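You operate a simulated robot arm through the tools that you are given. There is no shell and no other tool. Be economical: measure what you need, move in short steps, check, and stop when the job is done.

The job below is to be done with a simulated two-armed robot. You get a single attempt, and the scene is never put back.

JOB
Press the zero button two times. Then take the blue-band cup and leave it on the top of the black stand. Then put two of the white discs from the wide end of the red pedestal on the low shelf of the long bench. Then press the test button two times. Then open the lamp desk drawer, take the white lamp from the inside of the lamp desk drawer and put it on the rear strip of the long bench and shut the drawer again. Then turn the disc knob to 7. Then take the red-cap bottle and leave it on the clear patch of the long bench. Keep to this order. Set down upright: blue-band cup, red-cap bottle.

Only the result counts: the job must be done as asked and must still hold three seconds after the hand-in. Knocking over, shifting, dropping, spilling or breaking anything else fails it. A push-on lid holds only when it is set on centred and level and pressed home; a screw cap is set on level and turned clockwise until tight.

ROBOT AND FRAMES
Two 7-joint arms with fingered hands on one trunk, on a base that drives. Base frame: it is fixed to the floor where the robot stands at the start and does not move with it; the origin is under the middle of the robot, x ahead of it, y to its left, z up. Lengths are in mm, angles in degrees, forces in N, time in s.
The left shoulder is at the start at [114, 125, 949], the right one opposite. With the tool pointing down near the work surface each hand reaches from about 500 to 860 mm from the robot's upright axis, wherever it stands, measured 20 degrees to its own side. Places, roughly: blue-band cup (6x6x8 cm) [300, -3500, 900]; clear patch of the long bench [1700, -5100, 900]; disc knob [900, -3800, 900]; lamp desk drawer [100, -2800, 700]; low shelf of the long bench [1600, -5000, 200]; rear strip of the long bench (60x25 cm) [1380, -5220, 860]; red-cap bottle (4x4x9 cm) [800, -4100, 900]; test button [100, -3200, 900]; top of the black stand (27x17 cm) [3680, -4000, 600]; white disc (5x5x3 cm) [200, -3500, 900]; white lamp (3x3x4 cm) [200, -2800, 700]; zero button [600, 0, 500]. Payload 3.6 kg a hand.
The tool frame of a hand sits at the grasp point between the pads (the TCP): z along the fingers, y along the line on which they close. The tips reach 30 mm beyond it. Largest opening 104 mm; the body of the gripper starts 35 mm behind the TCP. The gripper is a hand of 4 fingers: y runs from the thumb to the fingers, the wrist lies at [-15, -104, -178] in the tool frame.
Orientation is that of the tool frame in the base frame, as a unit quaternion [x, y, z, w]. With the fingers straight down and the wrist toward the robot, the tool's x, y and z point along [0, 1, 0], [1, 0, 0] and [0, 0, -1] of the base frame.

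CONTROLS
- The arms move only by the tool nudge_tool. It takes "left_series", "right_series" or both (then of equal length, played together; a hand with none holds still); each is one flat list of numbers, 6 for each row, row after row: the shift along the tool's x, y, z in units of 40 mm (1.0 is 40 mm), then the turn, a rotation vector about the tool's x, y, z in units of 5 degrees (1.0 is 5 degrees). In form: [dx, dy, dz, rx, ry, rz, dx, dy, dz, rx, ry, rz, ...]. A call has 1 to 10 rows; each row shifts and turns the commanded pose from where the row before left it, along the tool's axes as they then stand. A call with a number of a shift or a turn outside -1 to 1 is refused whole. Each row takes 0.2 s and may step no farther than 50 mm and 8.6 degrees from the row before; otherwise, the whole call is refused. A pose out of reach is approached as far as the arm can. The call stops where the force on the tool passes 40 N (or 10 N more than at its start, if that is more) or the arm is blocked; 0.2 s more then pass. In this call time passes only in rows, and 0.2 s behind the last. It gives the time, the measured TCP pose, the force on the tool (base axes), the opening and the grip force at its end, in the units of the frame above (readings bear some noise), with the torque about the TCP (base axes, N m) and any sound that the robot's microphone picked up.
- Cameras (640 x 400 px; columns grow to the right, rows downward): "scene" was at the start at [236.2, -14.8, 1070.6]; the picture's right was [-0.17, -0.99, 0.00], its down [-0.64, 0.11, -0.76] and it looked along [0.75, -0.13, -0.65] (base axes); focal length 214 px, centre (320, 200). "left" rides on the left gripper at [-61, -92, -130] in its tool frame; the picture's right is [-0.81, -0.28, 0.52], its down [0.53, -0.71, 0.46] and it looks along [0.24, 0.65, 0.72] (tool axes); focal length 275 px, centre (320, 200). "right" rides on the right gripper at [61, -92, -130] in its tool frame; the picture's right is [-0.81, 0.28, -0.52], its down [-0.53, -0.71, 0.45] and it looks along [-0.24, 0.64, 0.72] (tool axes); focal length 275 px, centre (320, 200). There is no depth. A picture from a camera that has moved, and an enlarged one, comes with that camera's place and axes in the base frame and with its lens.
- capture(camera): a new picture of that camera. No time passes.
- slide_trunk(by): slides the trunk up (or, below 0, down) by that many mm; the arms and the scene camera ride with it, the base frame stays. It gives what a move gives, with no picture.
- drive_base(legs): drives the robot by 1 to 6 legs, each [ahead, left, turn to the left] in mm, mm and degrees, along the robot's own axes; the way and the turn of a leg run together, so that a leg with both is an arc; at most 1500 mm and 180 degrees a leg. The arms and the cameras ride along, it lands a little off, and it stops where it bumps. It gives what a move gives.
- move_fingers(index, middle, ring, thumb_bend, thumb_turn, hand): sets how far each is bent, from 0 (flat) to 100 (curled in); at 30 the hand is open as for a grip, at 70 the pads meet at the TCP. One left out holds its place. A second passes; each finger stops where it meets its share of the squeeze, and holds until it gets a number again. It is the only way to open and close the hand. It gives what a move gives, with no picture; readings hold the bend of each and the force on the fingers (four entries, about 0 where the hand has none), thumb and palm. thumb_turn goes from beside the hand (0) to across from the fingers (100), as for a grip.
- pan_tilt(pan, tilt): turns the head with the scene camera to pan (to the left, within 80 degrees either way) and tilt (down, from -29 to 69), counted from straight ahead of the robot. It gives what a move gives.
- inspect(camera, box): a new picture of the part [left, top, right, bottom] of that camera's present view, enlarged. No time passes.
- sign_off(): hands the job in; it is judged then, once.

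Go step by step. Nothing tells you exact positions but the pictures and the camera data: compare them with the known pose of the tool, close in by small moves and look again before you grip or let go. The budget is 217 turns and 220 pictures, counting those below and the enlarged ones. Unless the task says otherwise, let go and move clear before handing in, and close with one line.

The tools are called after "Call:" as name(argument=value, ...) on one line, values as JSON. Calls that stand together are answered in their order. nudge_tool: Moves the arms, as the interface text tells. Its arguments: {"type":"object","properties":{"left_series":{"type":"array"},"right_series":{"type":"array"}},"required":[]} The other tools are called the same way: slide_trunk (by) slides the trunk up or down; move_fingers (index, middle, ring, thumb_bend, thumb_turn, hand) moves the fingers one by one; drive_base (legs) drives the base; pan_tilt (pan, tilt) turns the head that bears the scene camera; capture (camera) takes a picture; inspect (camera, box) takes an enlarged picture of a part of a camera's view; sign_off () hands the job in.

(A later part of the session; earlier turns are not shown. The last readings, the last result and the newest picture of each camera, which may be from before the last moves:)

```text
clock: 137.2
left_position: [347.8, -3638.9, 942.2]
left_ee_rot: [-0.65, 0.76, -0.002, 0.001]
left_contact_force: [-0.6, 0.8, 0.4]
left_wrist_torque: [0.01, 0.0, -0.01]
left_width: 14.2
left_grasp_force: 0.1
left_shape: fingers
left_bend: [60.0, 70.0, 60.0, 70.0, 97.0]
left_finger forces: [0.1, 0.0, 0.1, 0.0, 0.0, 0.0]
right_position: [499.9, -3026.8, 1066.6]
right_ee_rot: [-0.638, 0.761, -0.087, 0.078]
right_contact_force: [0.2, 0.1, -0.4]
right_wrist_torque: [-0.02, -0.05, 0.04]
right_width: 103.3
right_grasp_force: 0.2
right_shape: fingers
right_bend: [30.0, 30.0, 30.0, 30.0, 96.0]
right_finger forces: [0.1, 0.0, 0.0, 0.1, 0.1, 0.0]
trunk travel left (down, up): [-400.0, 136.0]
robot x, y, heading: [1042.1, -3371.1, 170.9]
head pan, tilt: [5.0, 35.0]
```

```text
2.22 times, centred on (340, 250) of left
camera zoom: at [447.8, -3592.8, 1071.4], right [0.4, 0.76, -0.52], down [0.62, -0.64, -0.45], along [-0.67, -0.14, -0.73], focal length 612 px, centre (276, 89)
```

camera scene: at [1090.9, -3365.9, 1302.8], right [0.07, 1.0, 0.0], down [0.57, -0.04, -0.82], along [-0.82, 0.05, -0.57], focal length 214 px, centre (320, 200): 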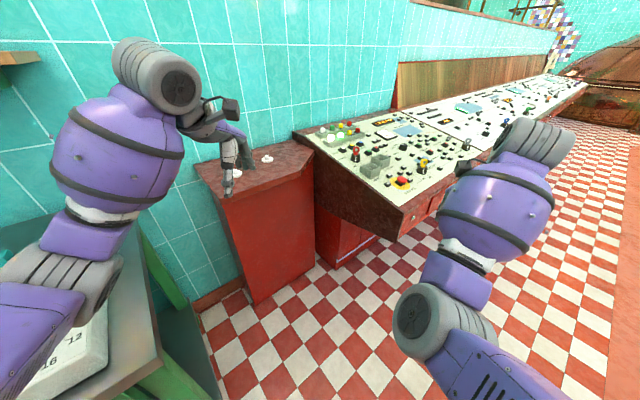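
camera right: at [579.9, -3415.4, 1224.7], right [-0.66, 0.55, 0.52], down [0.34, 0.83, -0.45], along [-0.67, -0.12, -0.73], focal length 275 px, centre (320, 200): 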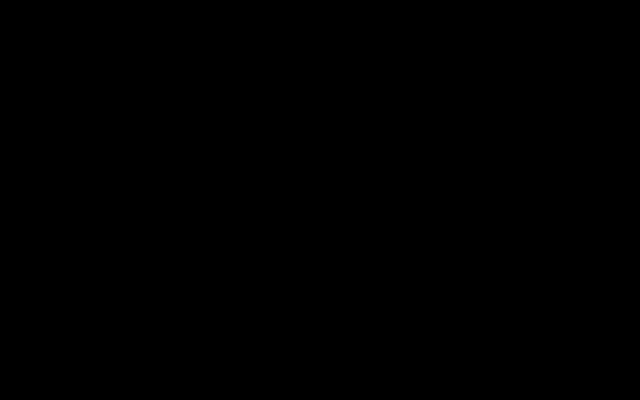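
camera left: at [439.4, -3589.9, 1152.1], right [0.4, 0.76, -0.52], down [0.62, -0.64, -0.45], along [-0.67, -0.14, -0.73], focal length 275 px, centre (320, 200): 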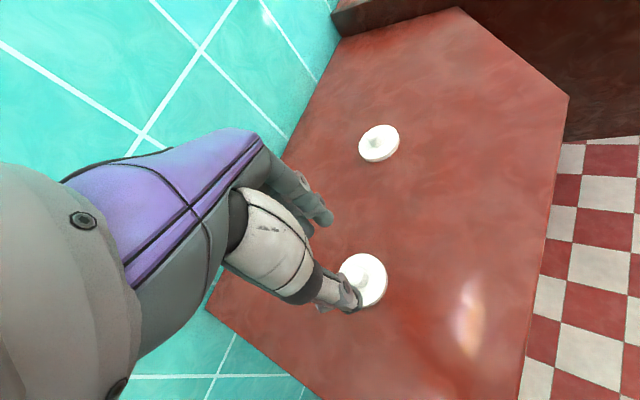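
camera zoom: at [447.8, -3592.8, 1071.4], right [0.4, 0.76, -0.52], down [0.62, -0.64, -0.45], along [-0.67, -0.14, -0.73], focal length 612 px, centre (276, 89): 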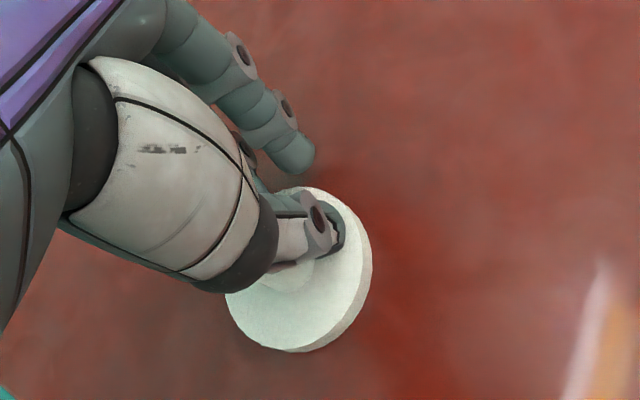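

The far fingers pushed the flange because they were too low. A TCP height near 948 should clear the flange yet catch the stem. I'll open, raise and re-measure.

Call:
move_fingers(hand="left", index=50, middle=52, ring=50, thumb_bend=52)

Call:
nudge_tool(left_series=[0, 0, -0.5, 0, 0, 0, 0, -0.3, -0.4, 0, 0, 0])

Call:
inspect(camera="scene", box=[150, 150, 270, 240])

Call:
inspect(camera="left", box=[240, 160, 440, 340])

```text
clock: 138.2
left_position: [347.0, -3639.7, 941.9]
left_ee_rot: [-0.651, 0.759, 0.0, 0.0]
left_contact_force: [-0.7, 0.4, 0.0]
left_wrist_torque: [0.01, 0.04, -0.02]
left_width: 49.1
left_grasp_force: 0.1
left_shape: fingers
left_bend: [50.0, 52.0, 50.0, 52.0, 97.0]
left_finger forces: [0.0, 0.1, 0.1, 0.1, 0.0, 0.0]
right_position: [500.2, -3027.5, 1066.9]
right_ee_rot: [-0.637, 0.762, -0.087, 0.078]
right_contact_force: [-0.4, -0.7, 0.2]
right_wrist_torque: [-0.04, 0.03, 0.02]
right_width: 103.1
right_grasp_force: 0.0
right_shape: fingers
right_bend: [30.0, 30.0, 30.0, 30.0, 96.0]
right_finger forces: [0.0, 0.0, 0.0, 0.1, 0.1, 0.0]
trunk travel left (down, up): [-400.0, 136.0]
robot x, y, heading: [1043.5, -3370.9, 171.1]
head pan, tilt: [5.0, 35.0]
```

```text
clock: 138.8
left_position: [359.9, -3641.3, 977.2]
left_ee_rot: [-0.65, 0.76, -0.001, 0.001]
left_contact_force: [0.3, -0.5, -0.4]
left_wrist_torque: [0.0, -0.02, -0.01]
left_width: 49.0
left_grasp_force: 0.0
left_shape: fingers
left_bend: [50.0, 52.0, 50.0, 52.0, 97.0]
left_finger forces: [0.1, 0.0, 0.0, 0.0, 0.1, 0.1]
right_position: [499.3, -3026.6, 1067.2]
right_ee_rot: [-0.637, 0.762, -0.087, 0.078]
right_contact_force: [1.0, 0.1, -0.1]
right_wrist_torque: [-0.02, 0.02, 0.01]
right_width: 103.0
right_grasp_force: 0.0
right_shape: fingers
right_bend: [30.0, 30.0, 30.0, 30.0, 96.0]
right_finger forces: [0.0, 0.0, 0.1, 0.0, 0.0, 0.0]
trunk travel left (down, up): [-400.0, 136.0]
robot x, y, heading: [1041.1, -3372.6, 171.0]
head pan, tilt: [5.0, 35.0]
```

```text
4.44 times, centred on (210, 195) of scene
camera zoom: at [860.7, -3350.5, 1302.8], right [0.07, 1.0, 0.0], down [0.57, -0.04, -0.82], along [-0.82, 0.06, -0.57], focal length 953 px, centre (809, 222)
```

zoom: 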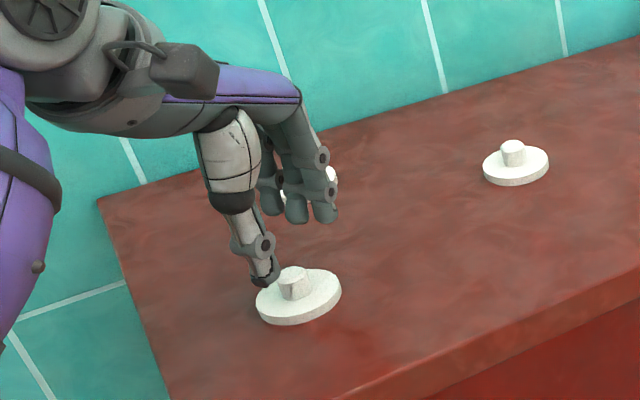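

```text
2.22 times, centred on (340, 250) of left
camera zoom: at [459.8, -3595.0, 1107.4], right [0.4, 0.76, -0.52], down [0.62, -0.64, -0.45], along [-0.67, -0.14, -0.73], focal length 612 px, centre (276, 89)
```

zoom: 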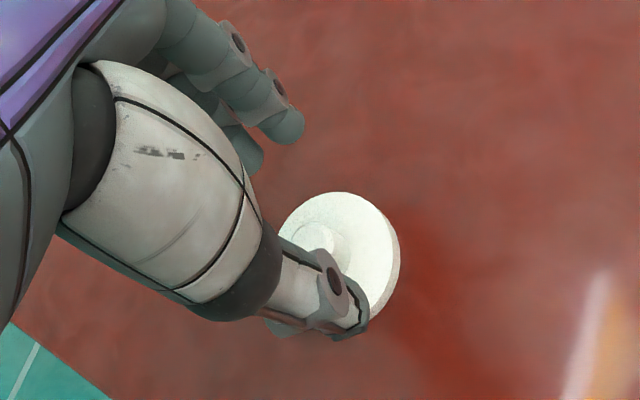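

Stem is at [362.5, -3643, 934]. I'll descend to TCP z 948 and pinch.

Call:
nudge_tool(left_series=[0.035, -0.07, 0.4, 0, 0, 0, 0, 0, 0.33, 0, 0, 0])

Call:
move_fingers(hand="left", index=56, middle=70, ring=56, thumb_bend=70)

Call:
inspect(camera="scene", box=[150, 150, 270, 240])

Call:
inspect(camera="left", box=[240, 160, 440, 340])

```text
clock: 139.4
left_position: [362.4, -3643.2, 948.9]
left_ee_rot: [-0.65, 0.76, -0.001, 0.001]
left_contact_force: [0.3, 0.7, -0.5]
left_wrist_torque: [0.04, -0.03, 0.0]
left_width: 48.9
left_grasp_force: 0.0
left_shape: fingers
left_bend: [50.0, 52.0, 50.0, 52.0, 97.0]
left_finger forces: [0.0, 0.0, 0.0, 0.0, 0.0, 0.0]
right_position: [499.1, -3025.7, 1066.7]
right_ee_rot: [-0.638, 0.761, -0.086, 0.078]
right_contact_force: [0.1, -0.2, -0.5]
right_wrist_torque: [-0.01, -0.02, 0.01]
right_width: 102.9
right_grasp_force: 0.1
right_shape: fingers
right_bend: [30.0, 30.0, 30.0, 30.0, 96.0]
right_finger forces: [0.0, 0.1, 0.0, 0.0, 0.0, 0.0]
trunk travel left (down, up): [-400.0, 136.0]
robot x, y, heading: [1043.6, -3371.7, 171.0]
head pan, tilt: [5.0, 35.0]
```

```text
clock: 140.4
left_position: [361.6, -3643.7, 949.9]
left_ee_rot: [-0.65, 0.76, 0.0, 0.0]
left_contact_force: [-1.1, 0.0, -0.1]
left_wrist_torque: [-0.02, -0.02, -0.01]
left_width: 19.6
left_grasp_force: 0.0
left_shape: fingers
left_bend: [56.0, 70.0, 56.0, 70.0, 97.0]
left_finger forces: [0.0, 0.1, 0.0, 0.0, 0.0, 0.0]
right_position: [499.9, -3026.8, 1067.7]
right_ee_rot: [-0.637, 0.762, -0.087, 0.077]
right_contact_force: [0.3, 0.4, 0.1]
right_wrist_torque: [-0.02, 0.04, 0.01]
right_width: 103.1
right_grasp_force: 0.0
right_shape: fingers
right_bend: [30.0, 30.0, 30.0, 30.0, 96.0]
right_finger forces: [0.0, 0.0, 0.0, 0.0, 0.0, 0.0]
trunk travel left (down, up): [-400.0, 136.0]
robot x, y, heading: [1045.2, -3369.9, 171.0]
head pan, tilt: [5.0, 35.0]
```

```text
4.44 times, centred on (210, 195) of scene
camera zoom: at [860.4, -3350.2, 1302.8], right [0.07, 1.0, 0.0], down [0.57, -0.04, -0.82], along [-0.82, 0.06, -0.57], focal length 953 px, centre (809, 222)
```

zoom: 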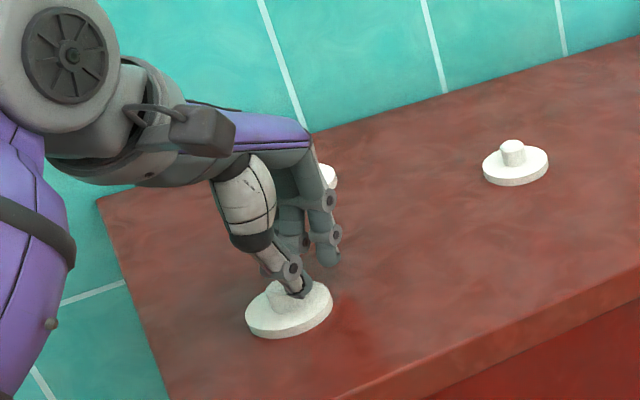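

```text
2.22 times, centred on (340, 250) of left
camera zoom: at [461.8, -3596.4, 1078.9], right [0.4, 0.76, -0.52], down [0.62, -0.64, -0.45], along [-0.67, -0.14, -0.73], focal length 612 px, centre (276, 89)
```

zoom: 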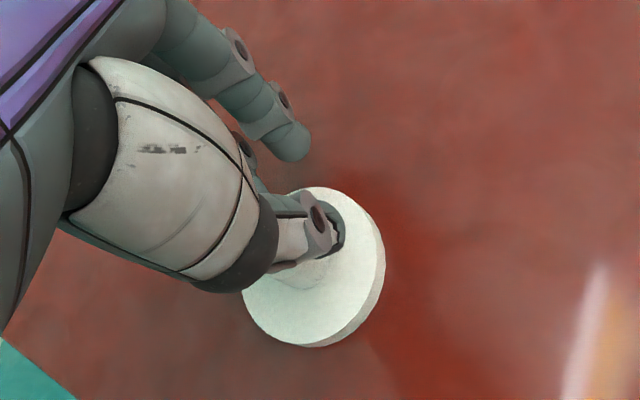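

The disc slipped sideways: the thumb/middle pinch line sits about 10 mm to the tool's -x side of the TCP. I'll open, raise and offset for that.

Call:
move_fingers(hand="left", index=52, middle=52, ring=52, thumb_bend=52)

Call:
nudge_tool(left_series=[0, 0, -0.5, 0, 0, 0, 0.25, -0.3, -0.3, 0, 0, 0])

Call:
inspect(camera="scene", box=[150, 150, 270, 240])

Call:
inspect(camera="left", box=[240, 160, 440, 340])

```text
clock: 141.4
left_position: [361.7, -3642.9, 948.7]
left_ee_rot: [-0.65, 0.76, 0.0, 0.0]
left_contact_force: [-0.7, 1.0, 0.0]
left_wrist_torque: [0.02, -0.01, -0.04]
left_width: 46.4
left_grasp_force: 0.0
left_shape: fingers
left_bend: [52.0, 52.0, 52.0, 52.0, 97.0]
left_finger forces: [0.1, 0.1, 0.0, 0.0, 0.1, 0.0]
right_position: [500.6, -3026.9, 1067.3]
right_ee_rot: [-0.637, 0.762, -0.087, 0.078]
right_contact_force: [-0.2, -0.3, -0.1]
right_wrist_torque: [0.02, 0.02, -0.03]
right_width: 103.2
right_grasp_force: 0.1
right_shape: fingers
right_bend: [30.0, 30.0, 30.0, 30.0, 96.0]
right_finger forces: [0.0, 0.0, 0.1, 0.0, 0.0, 0.0]
trunk travel left (down, up): [-400.0, 136.0]
robot x, y, heading: [1043.0, -3371.3, 171.2]
head pan, tilt: [5.0, 35.0]
```

```text
clock: 142.0
left_position: [372.7, -3653.6, 981.0]
left_ee_rot: [-0.65, 0.76, -0.001, 0.001]
left_contact_force: [-0.6, -0.1, 0.0]
left_wrist_torque: [-0.02, -0.02, 0.0]
left_width: 46.3
left_grasp_force: 0.2
left_shape: fingers
left_bend: [52.0, 52.0, 52.0, 52.0, 97.0]
left_finger forces: [0.0, 0.1, 0.1, 0.0, 0.1, 0.1]
right_position: [499.7, -3027.2, 1067.3]
right_ee_rot: [-0.637, 0.762, -0.087, 0.079]
right_contact_force: [-0.3, -1.1, 0.4]
right_wrist_torque: [0.0, -0.01, -0.01]
right_width: 103.2
right_grasp_force: 0.1
right_shape: fingers
right_bend: [30.0, 30.0, 30.0, 30.0, 96.0]
right_finger forces: [0.0, 0.1, 0.0, 0.0, 0.0, 0.1]
trunk travel left (down, up): [-400.0, 136.0]
robot x, y, heading: [1040.8, -3369.8, 171.3]
head pan, tilt: [5.0, 35.0]
```

```text
4.44 times, centred on (210, 195) of scene
camera zoom: at [860.7, -3350.7, 1302.8], right [0.07, 1.0, 0.0], down [0.57, -0.04, -0.82], along [-0.82, 0.06, -0.57], focal length 953 px, centre (809, 222)
```

zoom: 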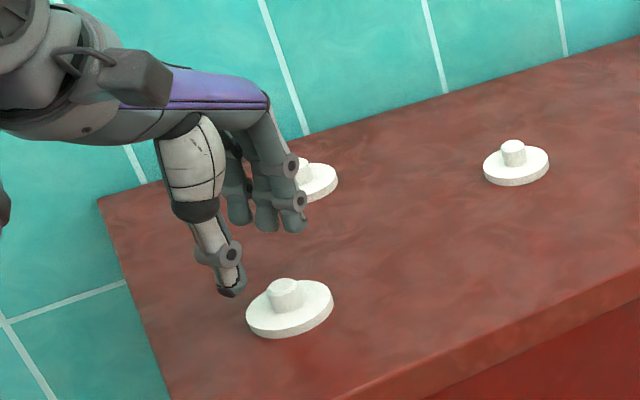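

```text
2.22 times, centred on (340, 250) of left
camera zoom: at [472.8, -3607.9, 1111.1], right [0.4, 0.76, -0.52], down [0.62, -0.64, -0.45], along [-0.67, -0.14, -0.73], focal length 612 px, centre (276, 89)
```

zoom: 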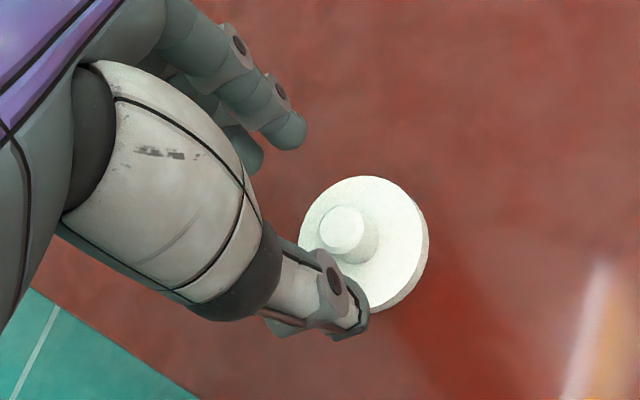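

Call:
nudge_tool(left_series=[0.09, 0.02, 0.4, 0, 0, 0, 0, 0, 0.43, 0, 0, 0])

Call:
move_fingers(hand="left", middle=61, thumb_bend=61)

Call:
inspect(camera="scene", box=[150, 150, 270, 240])

Call:
inspect(camera="left", box=[240, 160, 440, 340])

```text
clock: 142.6
left_position: [371.7, -3657.5, 948.6]
left_ee_rot: [-0.65, 0.76, -0.001, 0.001]
left_contact_force: [0.1, -0.4, 0.8]
left_wrist_torque: [-0.01, 0.0, 0.03]
left_width: 46.5
left_grasp_force: 0.1
left_shape: fingers
left_bend: [52.0, 52.0, 52.0, 52.0, 97.0]
left_finger forces: [0.0, 0.1, 0.1, 0.0, 0.0, 0.0]
right_position: [500.6, -3025.9, 1067.2]
right_ee_rot: [-0.637, 0.762, -0.087, 0.078]
right_contact_force: [-0.1, -0.4, -0.8]
right_wrist_torque: [0.02, 0.01, 0.0]
right_width: 103.3
right_grasp_force: 0.0
right_shape: fingers
right_bend: [30.0, 30.0, 30.0, 30.0, 96.0]
right_finger forces: [0.1, 0.1, 0.0, 0.0, 0.0, 0.1]
trunk travel left (down, up): [-400.0, 136.0]
robot x, y, heading: [1039.4, -3370.3, 171.2]
head pan, tilt: [5.0, 35.0]
```

```text
clock: 143.6
left_position: [370.6, -3657.3, 948.6]
left_ee_rot: [-0.65, 0.76, 0.0, 0.0]
left_contact_force: [-0.2, -0.4, 0.5]
left_wrist_torque: [0.06, 0.0, 0.01]
left_width: 35.7
left_grasp_force: 0.0
left_shape: fingers
left_bend: [52.0, 61.0, 52.0, 61.0, 97.0]
left_finger forces: [0.1, 0.0, 0.1, 0.1, 0.0, 0.1]
right_position: [499.6, -3027.6, 1066.5]
right_ee_rot: [-0.638, 0.762, -0.086, 0.078]
right_contact_force: [0.4, 0.3, -0.1]
right_wrist_torque: [0.01, 0.02, 0.01]
right_width: 103.3
right_grasp_force: 0.1
right_shape: fingers
right_bend: [30.0, 30.0, 30.0, 30.0, 96.0]
right_finger forces: [0.1, 0.0, 0.0, 0.1, 0.0, 0.0]
trunk travel left (down, up): [-400.0, 136.0]
robot x, y, heading: [1041.9, -3369.3, 171.1]
head pan, tilt: [5.0, 35.0]
```

```text
4.44 times, centred on (210, 195) of scene
camera zoom: at [860.4, -3350.2, 1302.8], right [0.07, 1.0, 0.0], down [0.57, -0.04, -0.82], along [-0.82, 0.06, -0.57], focal length 953 px, centre (809, 222)
```

zoom: 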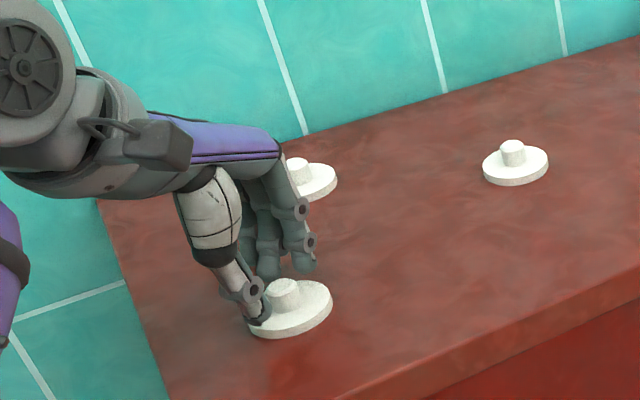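

```text
2.22 times, centred on (340, 250) of left
camera zoom: at [471.2, -3611.3, 1077.8], right [0.4, 0.76, -0.52], down [0.62, -0.64, -0.45], along [-0.67, -0.14, -0.73], focal length 612 px, centre (276, 89)
```

zoom: 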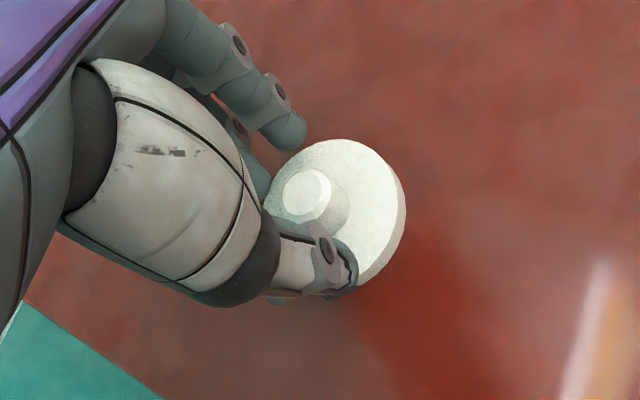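

The thumb opposes the gap between index and middle, so a three-point pinch with index, middle and thumb fits this position. I'll close those together.

Call:
move_fingers(hand="left", index=61, middle=61, thumb_bend=62)

Call:
inspect(camera="left", box=[240, 160, 440, 340])

Call:
move_fingers(hand="left", index=72, middle=72, thumb_bend=72)

Call:
inspect(camera="left", box=[240, 160, 440, 340])

Call:
inspect(camera="scene", box=[150, 150, 270, 240])

```text
clock: 144.6
left_position: [370.3, -3656.8, 948.5]
left_ee_rot: [-0.65, 0.76, 0.0, 0.0]
left_contact_force: [-0.2, -0.4, 0.5]
left_wrist_torque: [0.02, 0.0, 0.01]
left_width: 22.9
left_grasp_force: 0.1
left_shape: fingers
left_bend: [61.0, 61.0, 52.0, 62.0, 97.0]
left_finger forces: [0.1, 0.0, 0.1, 0.0, 0.0, 0.0]
right_position: [500.0, -3026.3, 1067.1]
right_ee_rot: [-0.637, 0.762, -0.086, 0.077]
right_contact_force: [-0.1, 0.4, -0.4]
right_wrist_torque: [0.0, 0.01, 0.0]
right_width: 103.2
right_grasp_force: 0.0
right_shape: fingers
right_bend: [30.0, 30.0, 30.0, 30.0, 96.0]
right_finger forces: [0.0, 0.1, 0.1, 0.0, 0.0, 0.1]
trunk travel left (down, up): [-400.0, 136.0]
robot x, y, heading: [1041.6, -3367.7, 171.0]
head pan, tilt: [5.0, 35.0]
```

```text
2.22 times, centred on (340, 250) of left
camera zoom: at [471.1, -3611.4, 1077.8], right [0.4, 0.76, -0.52], down [0.62, -0.64, -0.45], along [-0.67, -0.14, -0.73], focal length 612 px, centre (276, 89)
```

zoom: 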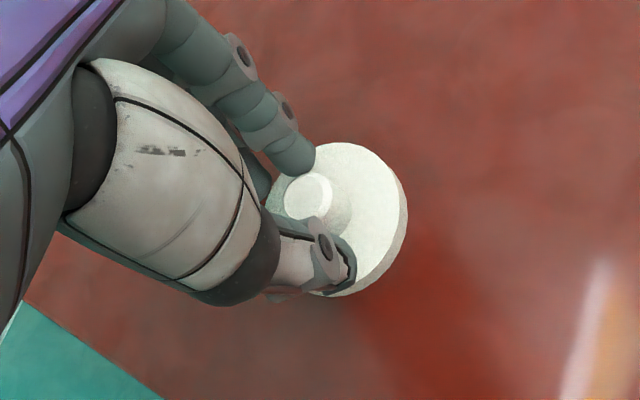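

```text
clock: 145.6
left_position: [371.0, -3657.7, 950.2]
left_ee_rot: [-0.65, 0.76, 0.0, 0.0]
left_contact_force: [-1.9, 1.3, 8.7]
left_wrist_torque: [0.04, 0.07, 0.0]
left_width: 1.4
left_grasp_force: 6.6
left_shape: fingers
left_bend: [71.0, 72.0, 52.0, 71.0, 97.0]
left_finger forces: [8.2, 0.1, 0.0, 0.1, 4.4, 0.0]
right_position: [499.6, -3025.9, 1067.0]
right_ee_rot: [-0.638, 0.761, -0.087, 0.078]
right_contact_force: [-0.7, -0.8, -0.4]
right_wrist_torque: [-0.02, 0.0, -0.01]
right_width: 102.9
right_grasp_force: 0.0
right_shape: fingers
right_bend: [30.0, 30.0, 30.0, 30.0, 96.0]
right_finger forces: [0.0, 0.1, 0.1, 0.0, 0.0, 0.0]
trunk travel left (down, up): [-400.0, 136.0]
robot x, y, heading: [1044.5, -3372.6, 171.1]
head pan, tilt: [5.0, 35.0]
```

```text
2.22 times, centred on (340, 250) of left
camera zoom: at [471.6, -3611.1, 1078.9], right [0.4, 0.76, -0.52], down [0.62, -0.64, -0.46], along [-0.68, -0.14, -0.72], focal length 612 px, centre (276, 89)
```

zoom: 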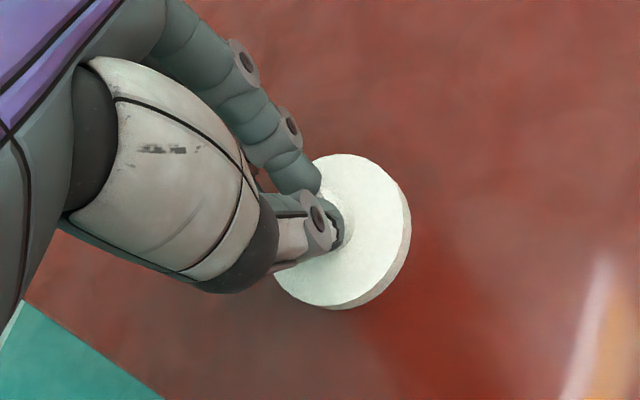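

```text
4.44 times, centred on (210, 195) of scene
camera zoom: at [861.0, -3349.8, 1302.9], right [0.07, 1.0, 0.0], down [0.57, -0.04, -0.82], along [-0.82, 0.06, -0.57], focal length 953 px, centre (809, 222)
```

zoom: 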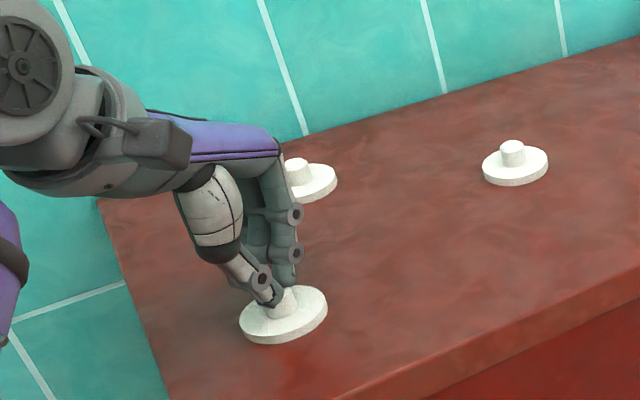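

The tips rode onto the stem top: still too high. I'll open to about 34 mm, then lower with the fingers already inside the flange so they land on its top around the stem.

Call:
move_fingers(hand="left", index=57, middle=57, ring=52, thumb_bend=57)

Call:
inspect(camera="left", box=[240, 160, 440, 340])

Call:
inspect(camera="scene", box=[150, 170, 230, 230])

```text
clock: 146.6
left_position: [371.8, -3657.7, 947.0]
left_ee_rot: [-0.65, 0.76, -0.002, 0.002]
left_contact_force: [0.4, -0.1, -1.4]
left_wrist_torque: [0.01, -0.01, 0.02]
left_width: 36.0
left_grasp_force: 0.0
left_shape: fingers
left_bend: [56.0, 56.0, 52.0, 56.0, 97.0]
left_finger forces: [0.1, 0.0, 0.0, 0.1, 0.0, 0.0]
right_position: [499.1, -3027.2, 1068.5]
right_ee_rot: [-0.637, 0.762, -0.087, 0.077]
right_contact_force: [-0.1, -0.6, -0.4]
right_wrist_torque: [0.04, 0.01, 0.0]
right_width: 103.2
right_grasp_force: 0.1
right_shape: fingers
right_bend: [30.0, 30.0, 30.0, 30.0, 96.0]
right_finger forces: [0.1, 0.0, 0.1, 0.0, 0.0, 0.1]
trunk travel left (down, up): [-400.0, 136.0]
robot x, y, heading: [1044.7, -3369.5, 171.3]
head pan, tilt: [5.0, 35.0]
```

```text
2.22 times, centred on (340, 250) of left
camera zoom: at [471.2, -3611.3, 1077.8], right [0.4, 0.76, -0.52], down [0.62, -0.64, -0.45], along [-0.67, -0.14, -0.73], focal length 612 px, centre (276, 89)
```

zoom: 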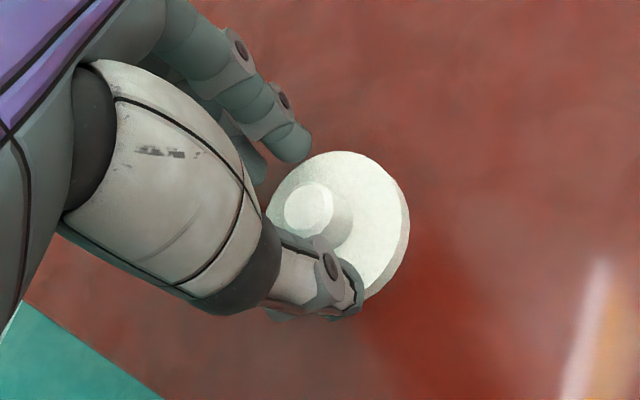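

```text
6.67 times, centred on (190, 200) of scene
camera zoom: at [860.4, -3350.2, 1302.8], right [0.07, 1.0, 0.0], down [0.57, -0.04, -0.82], along [-0.82, 0.06, -0.57], focal length 1430 px, centre (1187, 200)
```

zoom: 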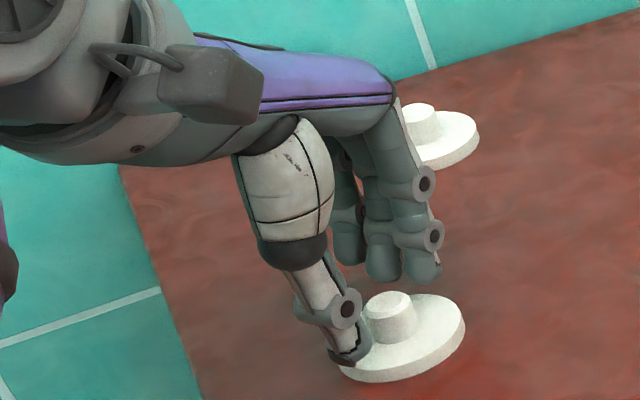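

Call:
move_fingers(hand="left", index=60, middle=60, thumb_bend=60)

Call:
nudge_tool(left_series=[0, 0, 0.1, 0, 0, 0, 0, 0, 0.1, 0, 0, 0])

Call:
inspect(camera="scene", box=[150, 170, 230, 230])

Call:
inspect(camera="left", box=[240, 160, 440, 340])

```text
clock: 147.6
left_position: [369.7, -3657.8, 948.7]
left_ee_rot: [-0.65, 0.76, 0.0, 0.0]
left_contact_force: [-0.5, -0.5, 0.1]
left_wrist_torque: [0.02, -0.01, -0.02]
left_width: 26.8
left_grasp_force: 0.1
left_shape: fingers
left_bend: [60.0, 60.0, 52.0, 60.0, 97.0]
left_finger forces: [0.1, 0.0, 0.0, 0.0, 0.1, 0.0]
right_position: [500.5, -3026.4, 1066.2]
right_ee_rot: [-0.638, 0.761, -0.087, 0.079]
right_contact_force: [0.4, 0.1, 0.1]
right_wrist_torque: [-0.01, 0.0, 0.03]
right_width: 102.9
right_grasp_force: 0.1
right_shape: fingers
right_bend: [30.0, 30.0, 30.0, 30.0, 96.0]
right_finger forces: [0.1, 0.0, 0.0, 0.0, 0.0, 0.0]
trunk travel left (down, up): [-400.0, 136.0]
robot x, y, heading: [1044.6, -3369.0, 171.1]
head pan, tilt: [5.0, 35.0]
```

```text
clock: 148.2
left_position: [369.8, -3657.8, 941.6]
left_ee_rot: [-0.65, 0.76, 0.0, 0.0]
left_contact_force: [-0.3, 0.4, 2.7]
left_wrist_torque: [-0.01, 0.06, 0.01]
left_width: 26.8
left_grasp_force: 1.3
left_shape: fingers
left_bend: [60.0, 60.0, 52.0, 60.0, 97.0]
left_finger forces: [0.0, 2.4, 0.0, 0.0, 0.0, 0.0]
right_position: [499.8, -3026.5, 1067.1]
right_ee_rot: [-0.638, 0.761, -0.087, 0.079]
right_contact_force: [0.5, 1.2, 0.4]
right_wrist_torque: [0.0, 0.0, 0.02]
right_width: 103.4
right_grasp_force: 0.0
right_shape: fingers
right_bend: [30.0, 30.0, 30.0, 30.0, 96.0]
right_finger forces: [0.0, 0.0, 0.0, 0.1, 0.1, 0.1]
trunk travel left (down, up): [-400.0, 136.0]
robot x, y, heading: [1042.6, -3372.5, 171.2]
head pan, tilt: [5.0, 35.0]
```

```text
6.67 times, centred on (190, 200) of scene
camera zoom: at [860.6, -3350.1, 1302.9], right [0.07, 1.0, 0.0], down [0.57, -0.04, -0.82], along [-0.82, 0.06, -0.57], focal length 1430 px, centre (1187, 200)
```

zoom: 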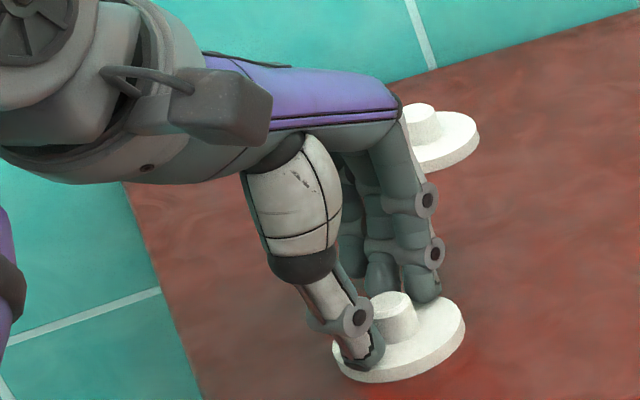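

```text
2.22 times, centred on (340, 250) of left
camera zoom: at [471.2, -3611.4, 1070.3], right [0.4, 0.76, -0.52], down [0.62, -0.64, -0.46], along [-0.67, -0.14, -0.72], focal length 612 px, centre (276, 89)
```

zoom: 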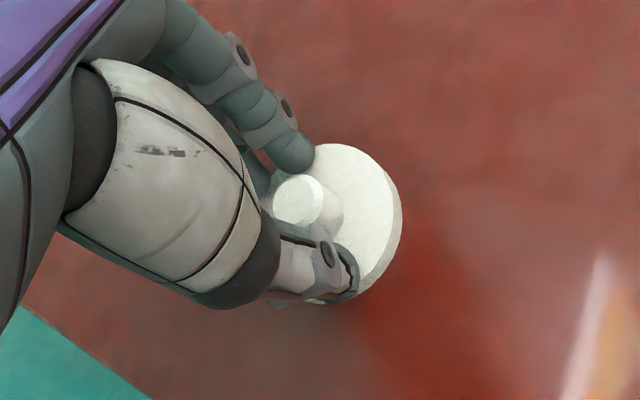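

The tips are around the stem at flange level. Closing now.

Call:
move_fingers(hand="left", index=72, middle=72, thumb_bend=72)

Call:
inspect(camera="scene", box=[150, 170, 230, 230])

Call:
inspect(camera="left", box=[240, 160, 440, 340])

```text
clock: 149.2
left_position: [369.4, -3657.1, 940.6]
left_ee_rot: [-0.651, 0.759, -0.001, 0.001]
left_contact_force: [-1.0, 0.0, 0.4]
left_wrist_torque: [-0.03, 0.02, -0.02]
left_width: 12.4
left_grasp_force: 7.4
left_shape: fingers
left_bend: [71.0, 72.0, 52.0, 66.0, 97.0]
left_finger forces: [7.0, 0.5, 0.1, 0.0, 6.9, 0.0]
right_position: [500.5, -3026.7, 1067.9]
right_ee_rot: [-0.637, 0.761, -0.087, 0.078]
right_contact_force: [-0.3, 0.6, -0.7]
right_wrist_torque: [0.01, -0.01, -0.02]
right_width: 103.3
right_grasp_force: 0.1
right_shape: fingers
right_bend: [30.0, 30.0, 30.0, 30.0, 96.0]
right_finger forces: [0.0, 0.0, 0.0, 0.0, 0.0, 0.0]
trunk travel left (down, up): [-400.0, 136.0]
robot x, y, heading: [1043.3, -3370.0, 171.2]
head pan, tilt: [5.0, 35.0]
```

```text
6.67 times, centred on (190, 200) of scene
camera zoom: at [860.4, -3350.2, 1302.8], right [0.07, 1.0, 0.0], down [0.57, -0.04, -0.82], along [-0.82, 0.06, -0.57], focal length 1430 px, centre (1187, 200)
```

zoom: 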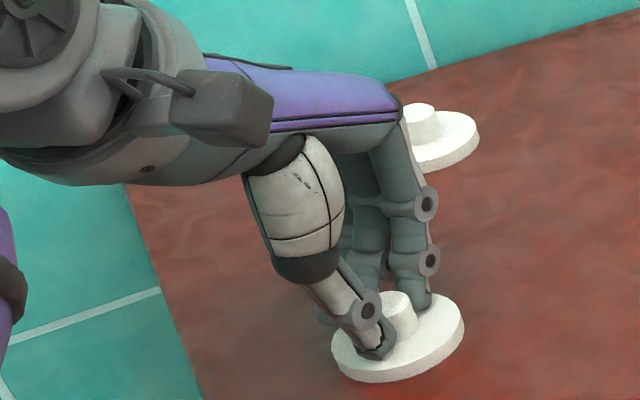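

```text
2.22 times, centred on (340, 250) of left
camera zoom: at [471.1, -3611.4, 1069.6], right [0.4, 0.76, -0.52], down [0.62, -0.64, -0.45], along [-0.67, -0.14, -0.73], focal length 612 px, centre (276, 89)
```

zoom: 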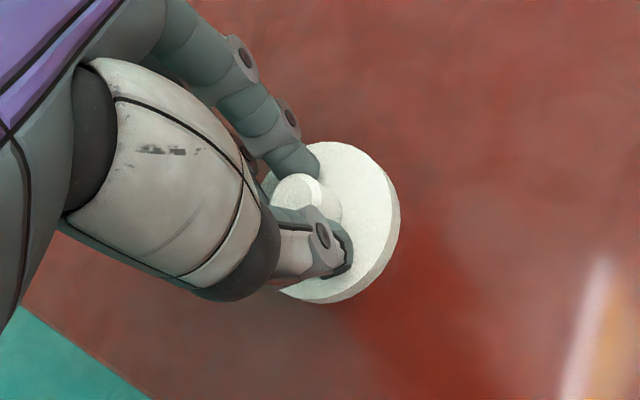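

The stem is pinched (7 N). I'll lift gently.

Call:
nudge_tool(left_series=[0, 0, -0.25, 0, 0, 0, 0, 0, -0.25, 0, 0, 0, 0, 0, -0.5, 0, 0, 0])

Call:
inspect(camera="scene", box=[130, 140, 250, 230])

Call:
inspect(camera="left", box=[240, 160, 440, 340])

```text
clock: 150.0
left_position: [369.6, -3658.4, 979.2]
left_ee_rot: [-0.65, 0.76, 0.0, 0.0]
left_contact_force: [0.2, 1.2, 0.7]
left_wrist_torque: [0.0, -0.02, 0.02]
left_width: 12.7
left_grasp_force: 7.4
left_shape: fingers
left_bend: [71.0, 72.0, 52.0, 66.0, 97.0]
left_finger forces: [7.1, 0.5, 0.0, 0.0, 6.9, 0.0]
right_position: [500.1, -3025.7, 1067.5]
right_ee_rot: [-0.637, 0.762, -0.086, 0.078]
right_contact_force: [0.0, 0.4, -0.5]
right_wrist_torque: [0.02, 0.03, 0.02]
right_width: 103.4
right_grasp_force: 0.0
right_shape: fingers
right_bend: [30.0, 30.0, 30.0, 30.0, 96.0]
right_finger forces: [0.0, 0.0, 0.1, 0.1, 0.1, 0.1]
trunk travel left (down, up): [-400.0, 136.0]
robot x, y, heading: [1043.5, -3370.9, 171.2]
head pan, tilt: [5.0, 35.0]
```

```text
4.44 times, centred on (190, 185) of scene
camera zoom: at [860.5, -3350.1, 1302.8], right [0.07, 1.0, 0.0], down [0.57, -0.04, -0.82], along [-0.82, 0.06, -0.57], focal length 953 px, centre (898, 267)
```

zoom: 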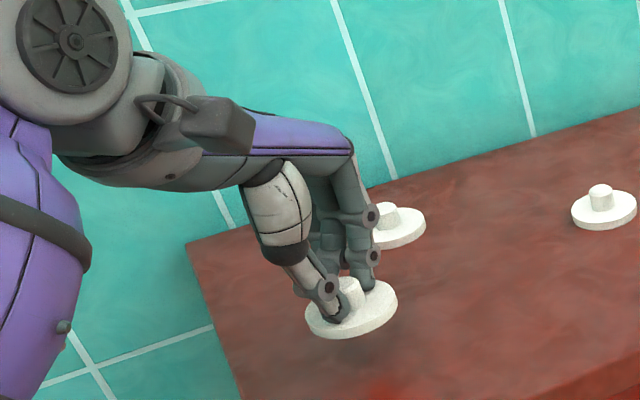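

```text
2.22 times, centred on (340, 250) of left
camera zoom: at [471.0, -3611.3, 1109.2], right [0.4, 0.76, -0.52], down [0.62, -0.64, -0.45], along [-0.67, -0.14, -0.73], focal length 612 px, centre (276, 89)
```

zoom: 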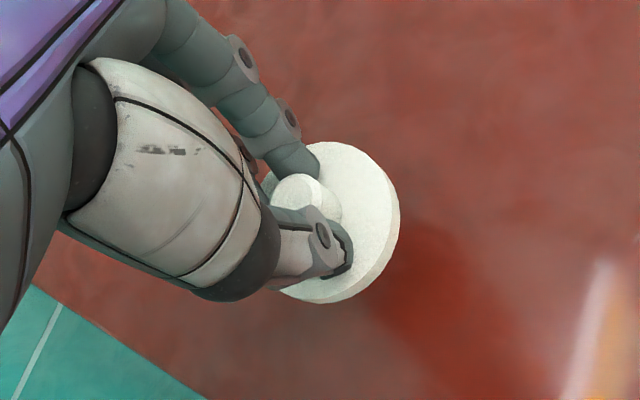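

The disc is held firmly. I'll raise, draw in, back off and drive along the bench to face the low shelf.

Call:
nudge_tool(left_series=[0, 0, -1, 0, 0, 0, 0, 0, -1, 0, 0, 0, 0, -1, 0, 0, 0, 0, 0, -1, 0, 0, 0, 0, 0, -1, 0, 0, 0, 0, 0, -1, 0, 0, 0, 0])

Call:
drive_base(legs=[[-620, 0, 0], [0, 0, 41.2], [0, 1050, 0]])

Call:
pan_tilt(pan=10, tilt=35)

Call:
capture(camera="scene")

```text
clock: 151.4
left_position: [531.0, -3681.4, 1060.4]
left_ee_rot: [-0.65, 0.76, -0.001, 0.001]
left_contact_force: [-0.4, -0.4, 0.3]
left_wrist_torque: [0.02, -0.05, 0.05]
left_width: 12.4
left_grasp_force: 7.6
left_shape: fingers
left_bend: [71.0, 72.0, 52.0, 66.0, 97.0]
left_finger forces: [6.8, 0.6, 0.0, 0.1, 6.8, 0.0]
right_position: [499.4, -3026.7, 1066.9]
right_ee_rot: [-0.638, 0.761, -0.086, 0.079]
right_contact_force: [0.3, 0.9, 0.1]
right_wrist_torque: [0.01, -0.01, 0.02]
right_width: 103.1
right_grasp_force: 0.1
right_shape: fingers
right_bend: [30.0, 30.0, 30.0, 30.0, 96.0]
right_finger forces: [0.1, 0.0, 0.0, 0.0, 0.0, 0.1]
trunk travel left (down, up): [-400.0, 136.0]
robot x, y, heading: [1039.4, -3367.9, 171.1]
head pan, tilt: [5.0, 35.0]
```

```text
clock: 166.0
left_position: [2024.9, -4941.7, 1060.1]
left_ee_rot: [0.872, -0.489, 0.0, 0.0]
left_contact_force: [-0.9, 0.4, -0.2]
left_wrist_torque: [-0.01, -0.04, 0.01]
left_width: 12.3
left_grasp_force: 6.9
left_shape: fingers
left_bend: [71.0, 72.0, 52.0, 66.0, 97.0]
left_finger forces: [6.7, 0.6, 0.1, 0.0, 6.5, 0.0]
right_position: [1580.3, -4460.7, 1067.1]
right_ee_rot: [0.861, -0.496, 0.055, -0.103]
right_contact_force: [0.1, 0.3, -0.4]
right_wrist_torque: [-0.01, -0.01, 0.01]
right_width: 103.3
right_grasp_force: 0.0
right_shape: fingers
right_bend: [30.0, 30.0, 30.0, 30.0, 96.0]
right_finger forces: [0.0, 0.1, 0.2, 0.0, 0.0, 0.0]
trunk travel left (down, up): [-400.0, 136.0]
robot x, y, heading: [2220.1, -4371.1, -148.5]
head pan, tilt: [5.0, 35.0]
```

```text
clock: 166.7
left_position: [2026.3, -4941.6, 1060.1]
left_ee_rot: [0.872, -0.49, 0.0, -0.001]
left_contact_force: [0.9, 0.3, -0.6]
left_wrist_torque: [0.01, -0.02, -0.02]
left_width: 12.4
left_grasp_force: 6.8
left_shape: fingers
left_bend: [71.0, 72.0, 52.0, 66.0, 97.0]
left_finger forces: [6.7, 0.5, 0.0, 0.0, 6.5, 0.0]
right_position: [1578.7, -4460.3, 1066.5]
right_ee_rot: [0.861, -0.495, 0.055, -0.104]
right_contact_force: [-0.5, 0.0, 0.1]
right_wrist_torque: [0.0, -0.02, 0.03]
right_width: 103.2
right_grasp_force: 0.0
right_shape: fingers
right_bend: [30.0, 30.0, 30.0, 30.0, 96.0]
right_finger forces: [0.1, 0.1, 0.0, 0.0, 0.0, 0.0]
trunk travel left (down, up): [-400.0, 136.0]
robot x, y, heading: [2216.6, -4369.6, -148.7]
head pan, tilt: [10.0, 35.0]
```

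```text
119 pictures are left
camera scene: at [2068.6, -4480.0, 1302.8], right [-0.66, 0.75, 0.0], down [0.43, 0.38, -0.82], along [-0.61, -0.54, -0.57], focal length 214 px, centre (320, 200)
```

scene: 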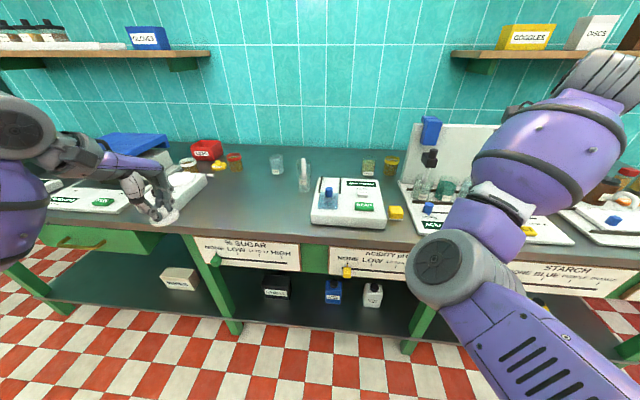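

The low shelf's hinted spot lies between the black box and the blue bottle. I'll back up a little and lower the trunk fully to look into the shelf.

Call:
drive_base(legs=[[-130, 0, 0]])

Call:
slide_trunk(by=-400)

Call:
capture(camera="scene")

```text
clock: 168.0
left_position: [2136.5, -4873.6, 1062.1]
left_ee_rot: [0.872, -0.489, 0.001, -0.001]
left_contact_force: [0.5, -0.4, 0.5]
left_wrist_torque: [-0.04, 0.01, -0.03]
left_width: 12.3
left_grasp_force: 6.8
left_shape: fingers
left_bend: [71.0, 72.0, 52.0, 66.0, 97.0]
left_finger forces: [6.7, 0.6, 0.0, 0.1, 6.4, 0.1]
right_position: [1690.3, -4392.8, 1067.7]
right_ee_rot: [0.861, -0.495, 0.054, -0.104]
right_contact_force: [0.4, 0.0, 0.2]
right_wrist_torque: [0.05, 0.02, -0.03]
right_width: 102.8
right_grasp_force: 0.0
right_shape: fingers
right_bend: [30.0, 30.0, 30.0, 30.0, 96.0]
right_finger forces: [0.0, 0.0, 0.1, 0.1, 0.0, 0.0]
trunk travel left (down, up): [-400.0, 136.0]
robot x, y, heading: [2328.0, -4304.5, -148.7]
head pan, tilt: [10.0, 35.0]
```

```text
clock: 171.8
left_position: [2135.8, -4871.8, 661.1]
left_ee_rot: [0.872, -0.489, 0.0, -0.001]
left_contact_force: [1.0, -0.2, -0.2]
left_wrist_torque: [0.02, 0.02, 0.0]
left_width: 12.5
left_grasp_force: 7.1
left_shape: fingers
left_bend: [71.0, 72.0, 52.0, 66.0, 97.0]
left_finger forces: [6.6, 0.6, 0.1, 0.1, 6.5, 0.0]
right_position: [1661.1, -4410.3, 604.0]
right_ee_rot: [0.852, -0.489, 0.088, -0.165]
right_contact_force: [0.5, 0.0, 0.3]
right_wrist_torque: [0.0, -0.01, 0.0]
right_width: 103.0
right_grasp_force: 0.1
right_shape: fingers
right_bend: [30.0, 30.0, 30.0, 30.0, 96.0]
right_finger forces: [0.0, 0.0, 0.0, 0.0, 0.0, 0.0]
trunk travel left (down, up): [0.0, 536.0]
robot x, y, heading: [2326.0, -4304.9, -148.6]
head pan, tilt: [10.0, 35.0]
```

```text
118 pictures are left
camera scene: at [2083.7, -4471.0, 898.5], right [-0.66, 0.75, 0.0], down [0.43, 0.38, -0.82], along [-0.61, -0.54, -0.57], focal length 214 px, centre (320, 200)
```

scene: 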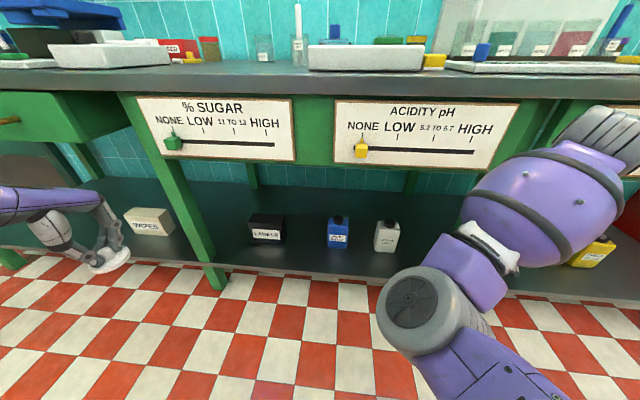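

I have the shelf geometry: the front edge is at about n=1045 and there is a clear 220 mm gap between the black box and the blue bottle. I'll tuck the right hand back and drive in a bit.

Call:
nudge_tool(right_series=[-0.6, -0.9, 0, 0, 0, 0, -0.6, -0.9, 0, 0, 0, 0, -0.6, -0.9, 0, 0, 0, 0, -0.6, -0.9, 0, 0, 0, 0])

Call:
drive_base(legs=[[160, 0, 0]])

Call:
pan_tilt(pan=18, tilt=45)

Call:
capture(camera="scene")

```text
clock: 172.8
left_position: [2137.3, -4873.9, 659.5]
left_ee_rot: [0.872, -0.49, 0.0, -0.001]
left_contact_force: [-0.4, -0.2, -1.1]
left_wrist_torque: [0.01, 0.01, -0.04]
left_width: 12.4
left_grasp_force: 7.1
left_shape: fingers
left_bend: [71.0, 72.0, 52.0, 66.0, 97.0]
left_finger forces: [6.6, 0.5, 0.0, 0.0, 6.6, 0.0]
right_position: [1713.7, -4255.1, 651.4]
right_ee_rot: [0.852, -0.489, 0.088, -0.164]
right_contact_force: [0.8, -0.9, 0.0]
right_wrist_torque: [0.03, -0.01, -0.02]
right_width: 103.2
right_grasp_force: 0.0
right_shape: fingers
right_bend: [30.0, 30.0, 30.0, 30.0, 96.0]
right_finger forces: [0.1, 0.1, 0.0, 0.0, 0.0, 0.0]
right hand out of reach, approached as far as the arm can: row 1, 2
trunk travel left (down, up): [0.0, 536.0]
robot x, y, heading: [2325.3, -4304.3, -148.3]
head pan, tilt: [10.0, 35.0]
```

```text
clock: 174.2
left_position: [2000.1, -4956.9, 660.2]
left_ee_rot: [0.872, -0.49, 0.0, -0.001]
left_contact_force: [-0.4, -0.8, 0.5]
left_wrist_torque: [0.0, 0.02, -0.01]
left_width: 12.4
left_grasp_force: 7.1
left_shape: fingers
left_bend: [71.0, 72.0, 52.0, 66.0, 97.0]
left_finger forces: [6.6, 0.6, 0.0, 0.0, 6.6, 0.0]
right_position: [1577.1, -4338.9, 652.9]
right_ee_rot: [0.851, -0.491, 0.088, -0.164]
right_contact_force: [0.2, -0.4, -0.7]
right_wrist_torque: [-0.05, 0.02, 0.0]
right_width: 103.1
right_grasp_force: 0.0
right_shape: fingers
right_bend: [30.0, 30.0, 30.0, 30.0, 96.0]
right_finger forces: [0.0, 0.1, 0.1, 0.0, 0.1, 0.1]
trunk travel left (down, up): [0.0, 536.0]
robot x, y, heading: [2191.4, -4388.4, -148.5]
head pan, tilt: [10.0, 35.0]
```

```text
clock: 174.9
left_position: [2000.0, -4956.9, 661.0]
left_ee_rot: [0.873, -0.489, 0.001, -0.001]
left_contact_force: [1.3, -0.3, -0.3]
left_wrist_torque: [0.03, -0.03, -0.01]
left_width: 12.5
left_grasp_force: 6.1
left_shape: fingers
left_bend: [71.0, 72.0, 52.0, 66.0, 97.0]
left_finger forces: [6.6, 0.6, 0.0, 0.0, 6.5, 0.1]
right_position: [1576.9, -4339.3, 652.3]
right_ee_rot: [0.852, -0.489, 0.088, -0.164]
right_contact_force: [0.4, -0.1, 0.3]
right_wrist_torque: [-0.01, 0.0, 0.02]
right_width: 103.2
right_grasp_force: 0.2
right_shape: fingers
right_bend: [30.0, 30.0, 30.0, 30.0, 96.0]
right_finger forces: [0.0, 0.1, 0.0, 0.0, 0.0, 0.0]
trunk travel left (down, up): [0.0, 536.0]
robot x, y, heading: [2191.4, -4386.5, -148.7]
head pan, tilt: [18.0, 45.0]
```

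```text
117 pictures are left
camera scene: at [1960.4, -4557.7, 883.7], right [-0.76, 0.65, 0.0], down [0.46, 0.54, -0.71], along [-0.46, -0.54, -0.71], focal length 214 px, centre (320, 200)
```

scene: 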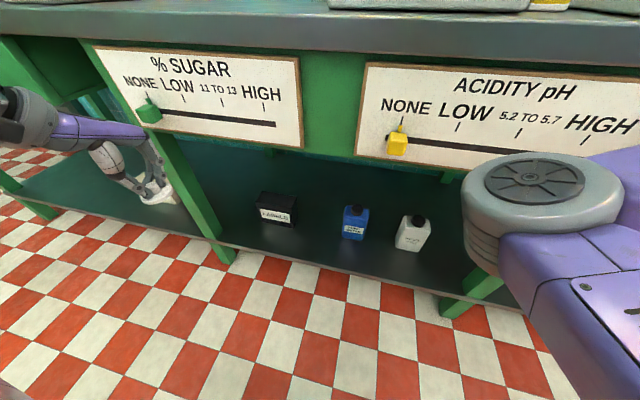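

I'll move the disc down and across in front of the shelf gap, still outside the shelf.

Call:
nudge_tool(left_series=[-0.616, 0, 0.94, 0, 0, 0, -0.616, 0, 0.94, 0, 0, 0, -0.616, 0, 0.94, 0, 0, 0, -0.616, 0, 0.94, 0, 0, 0, -0.616, 0, 0.94, 0, 0, 0, -0.616, 0, 0.94, 0, 0, 0, -0.616, 0, 0.94, 0, 0, 0, -0.616, 0, 0.94, 0, 0, 0, 0, 0.9, 0, 0, 0, 0])

Call:
capture(camera="left")

Call:
capture(camera="scene")

```text
clock: 176.9
left_position: [1865.3, -4809.9, 359.4]
left_ee_rot: [0.871, -0.49, 0.001, -0.001]
left_contact_force: [0.1, -0.2, -0.2]
left_wrist_torque: [0.01, 0.02, 0.01]
left_width: 12.1
left_grasp_force: 6.6
left_shape: fingers
left_bend: [71.0, 72.0, 52.0, 66.0, 97.0]
left_finger forces: [6.2, 0.5, 0.1, 0.0, 6.3, 0.0]
left hand out of reach, approached as far as the arm can: row 3
right_position: [1578.0, -4339.1, 653.2]
right_ee_rot: [0.852, -0.49, 0.088, -0.164]
right_contact_force: [0.2, -0.5, 0.2]
right_wrist_torque: [-0.01, -0.01, 0.0]
right_width: 103.1
right_grasp_force: 0.1
right_shape: fingers
right_bend: [30.0, 30.0, 30.0, 30.0, 96.0]
right_finger forces: [0.1, 0.0, 0.0, 0.0, 0.0, 0.0]
trunk travel left (down, up): [0.0, 536.0]
robot x, y, heading: [2189.4, -4384.8, -148.6]
head pan, tilt: [18.0, 45.0]
```

```text
116 pictures are left
camera left: at [1912.5, -4709.8, 489.4], right [-0.19, 0.84, -0.52], down [0.89, -0.08, -0.45], along [-0.42, -0.54, -0.73], focal length 275 px, centre (320, 200)
```

left: 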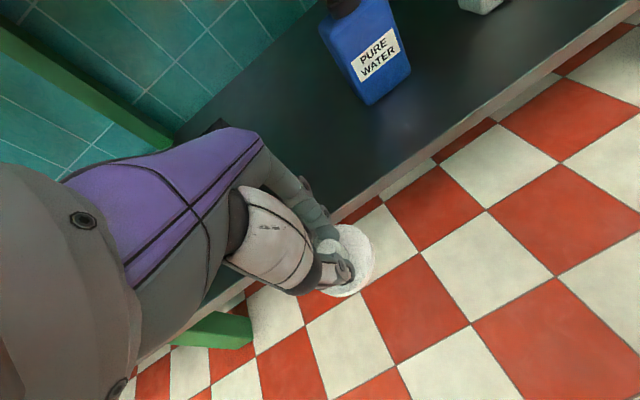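

```text
115 pictures are left
camera scene: at [1960.5, -4557.7, 883.6], right [-0.76, 0.65, 0.0], down [0.46, 0.54, -0.71], along [-0.46, -0.54, -0.71], focal length 214 px, centre (320, 200)
```

scene: 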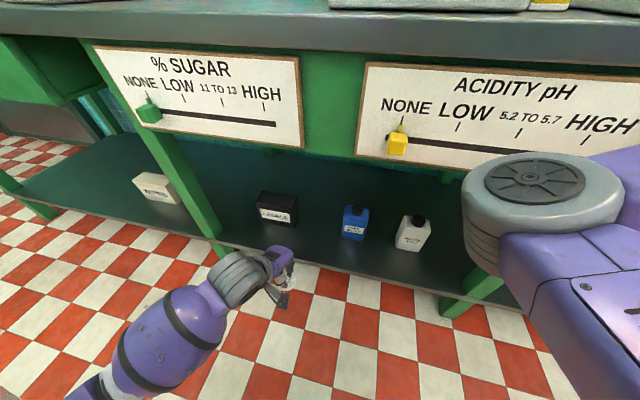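

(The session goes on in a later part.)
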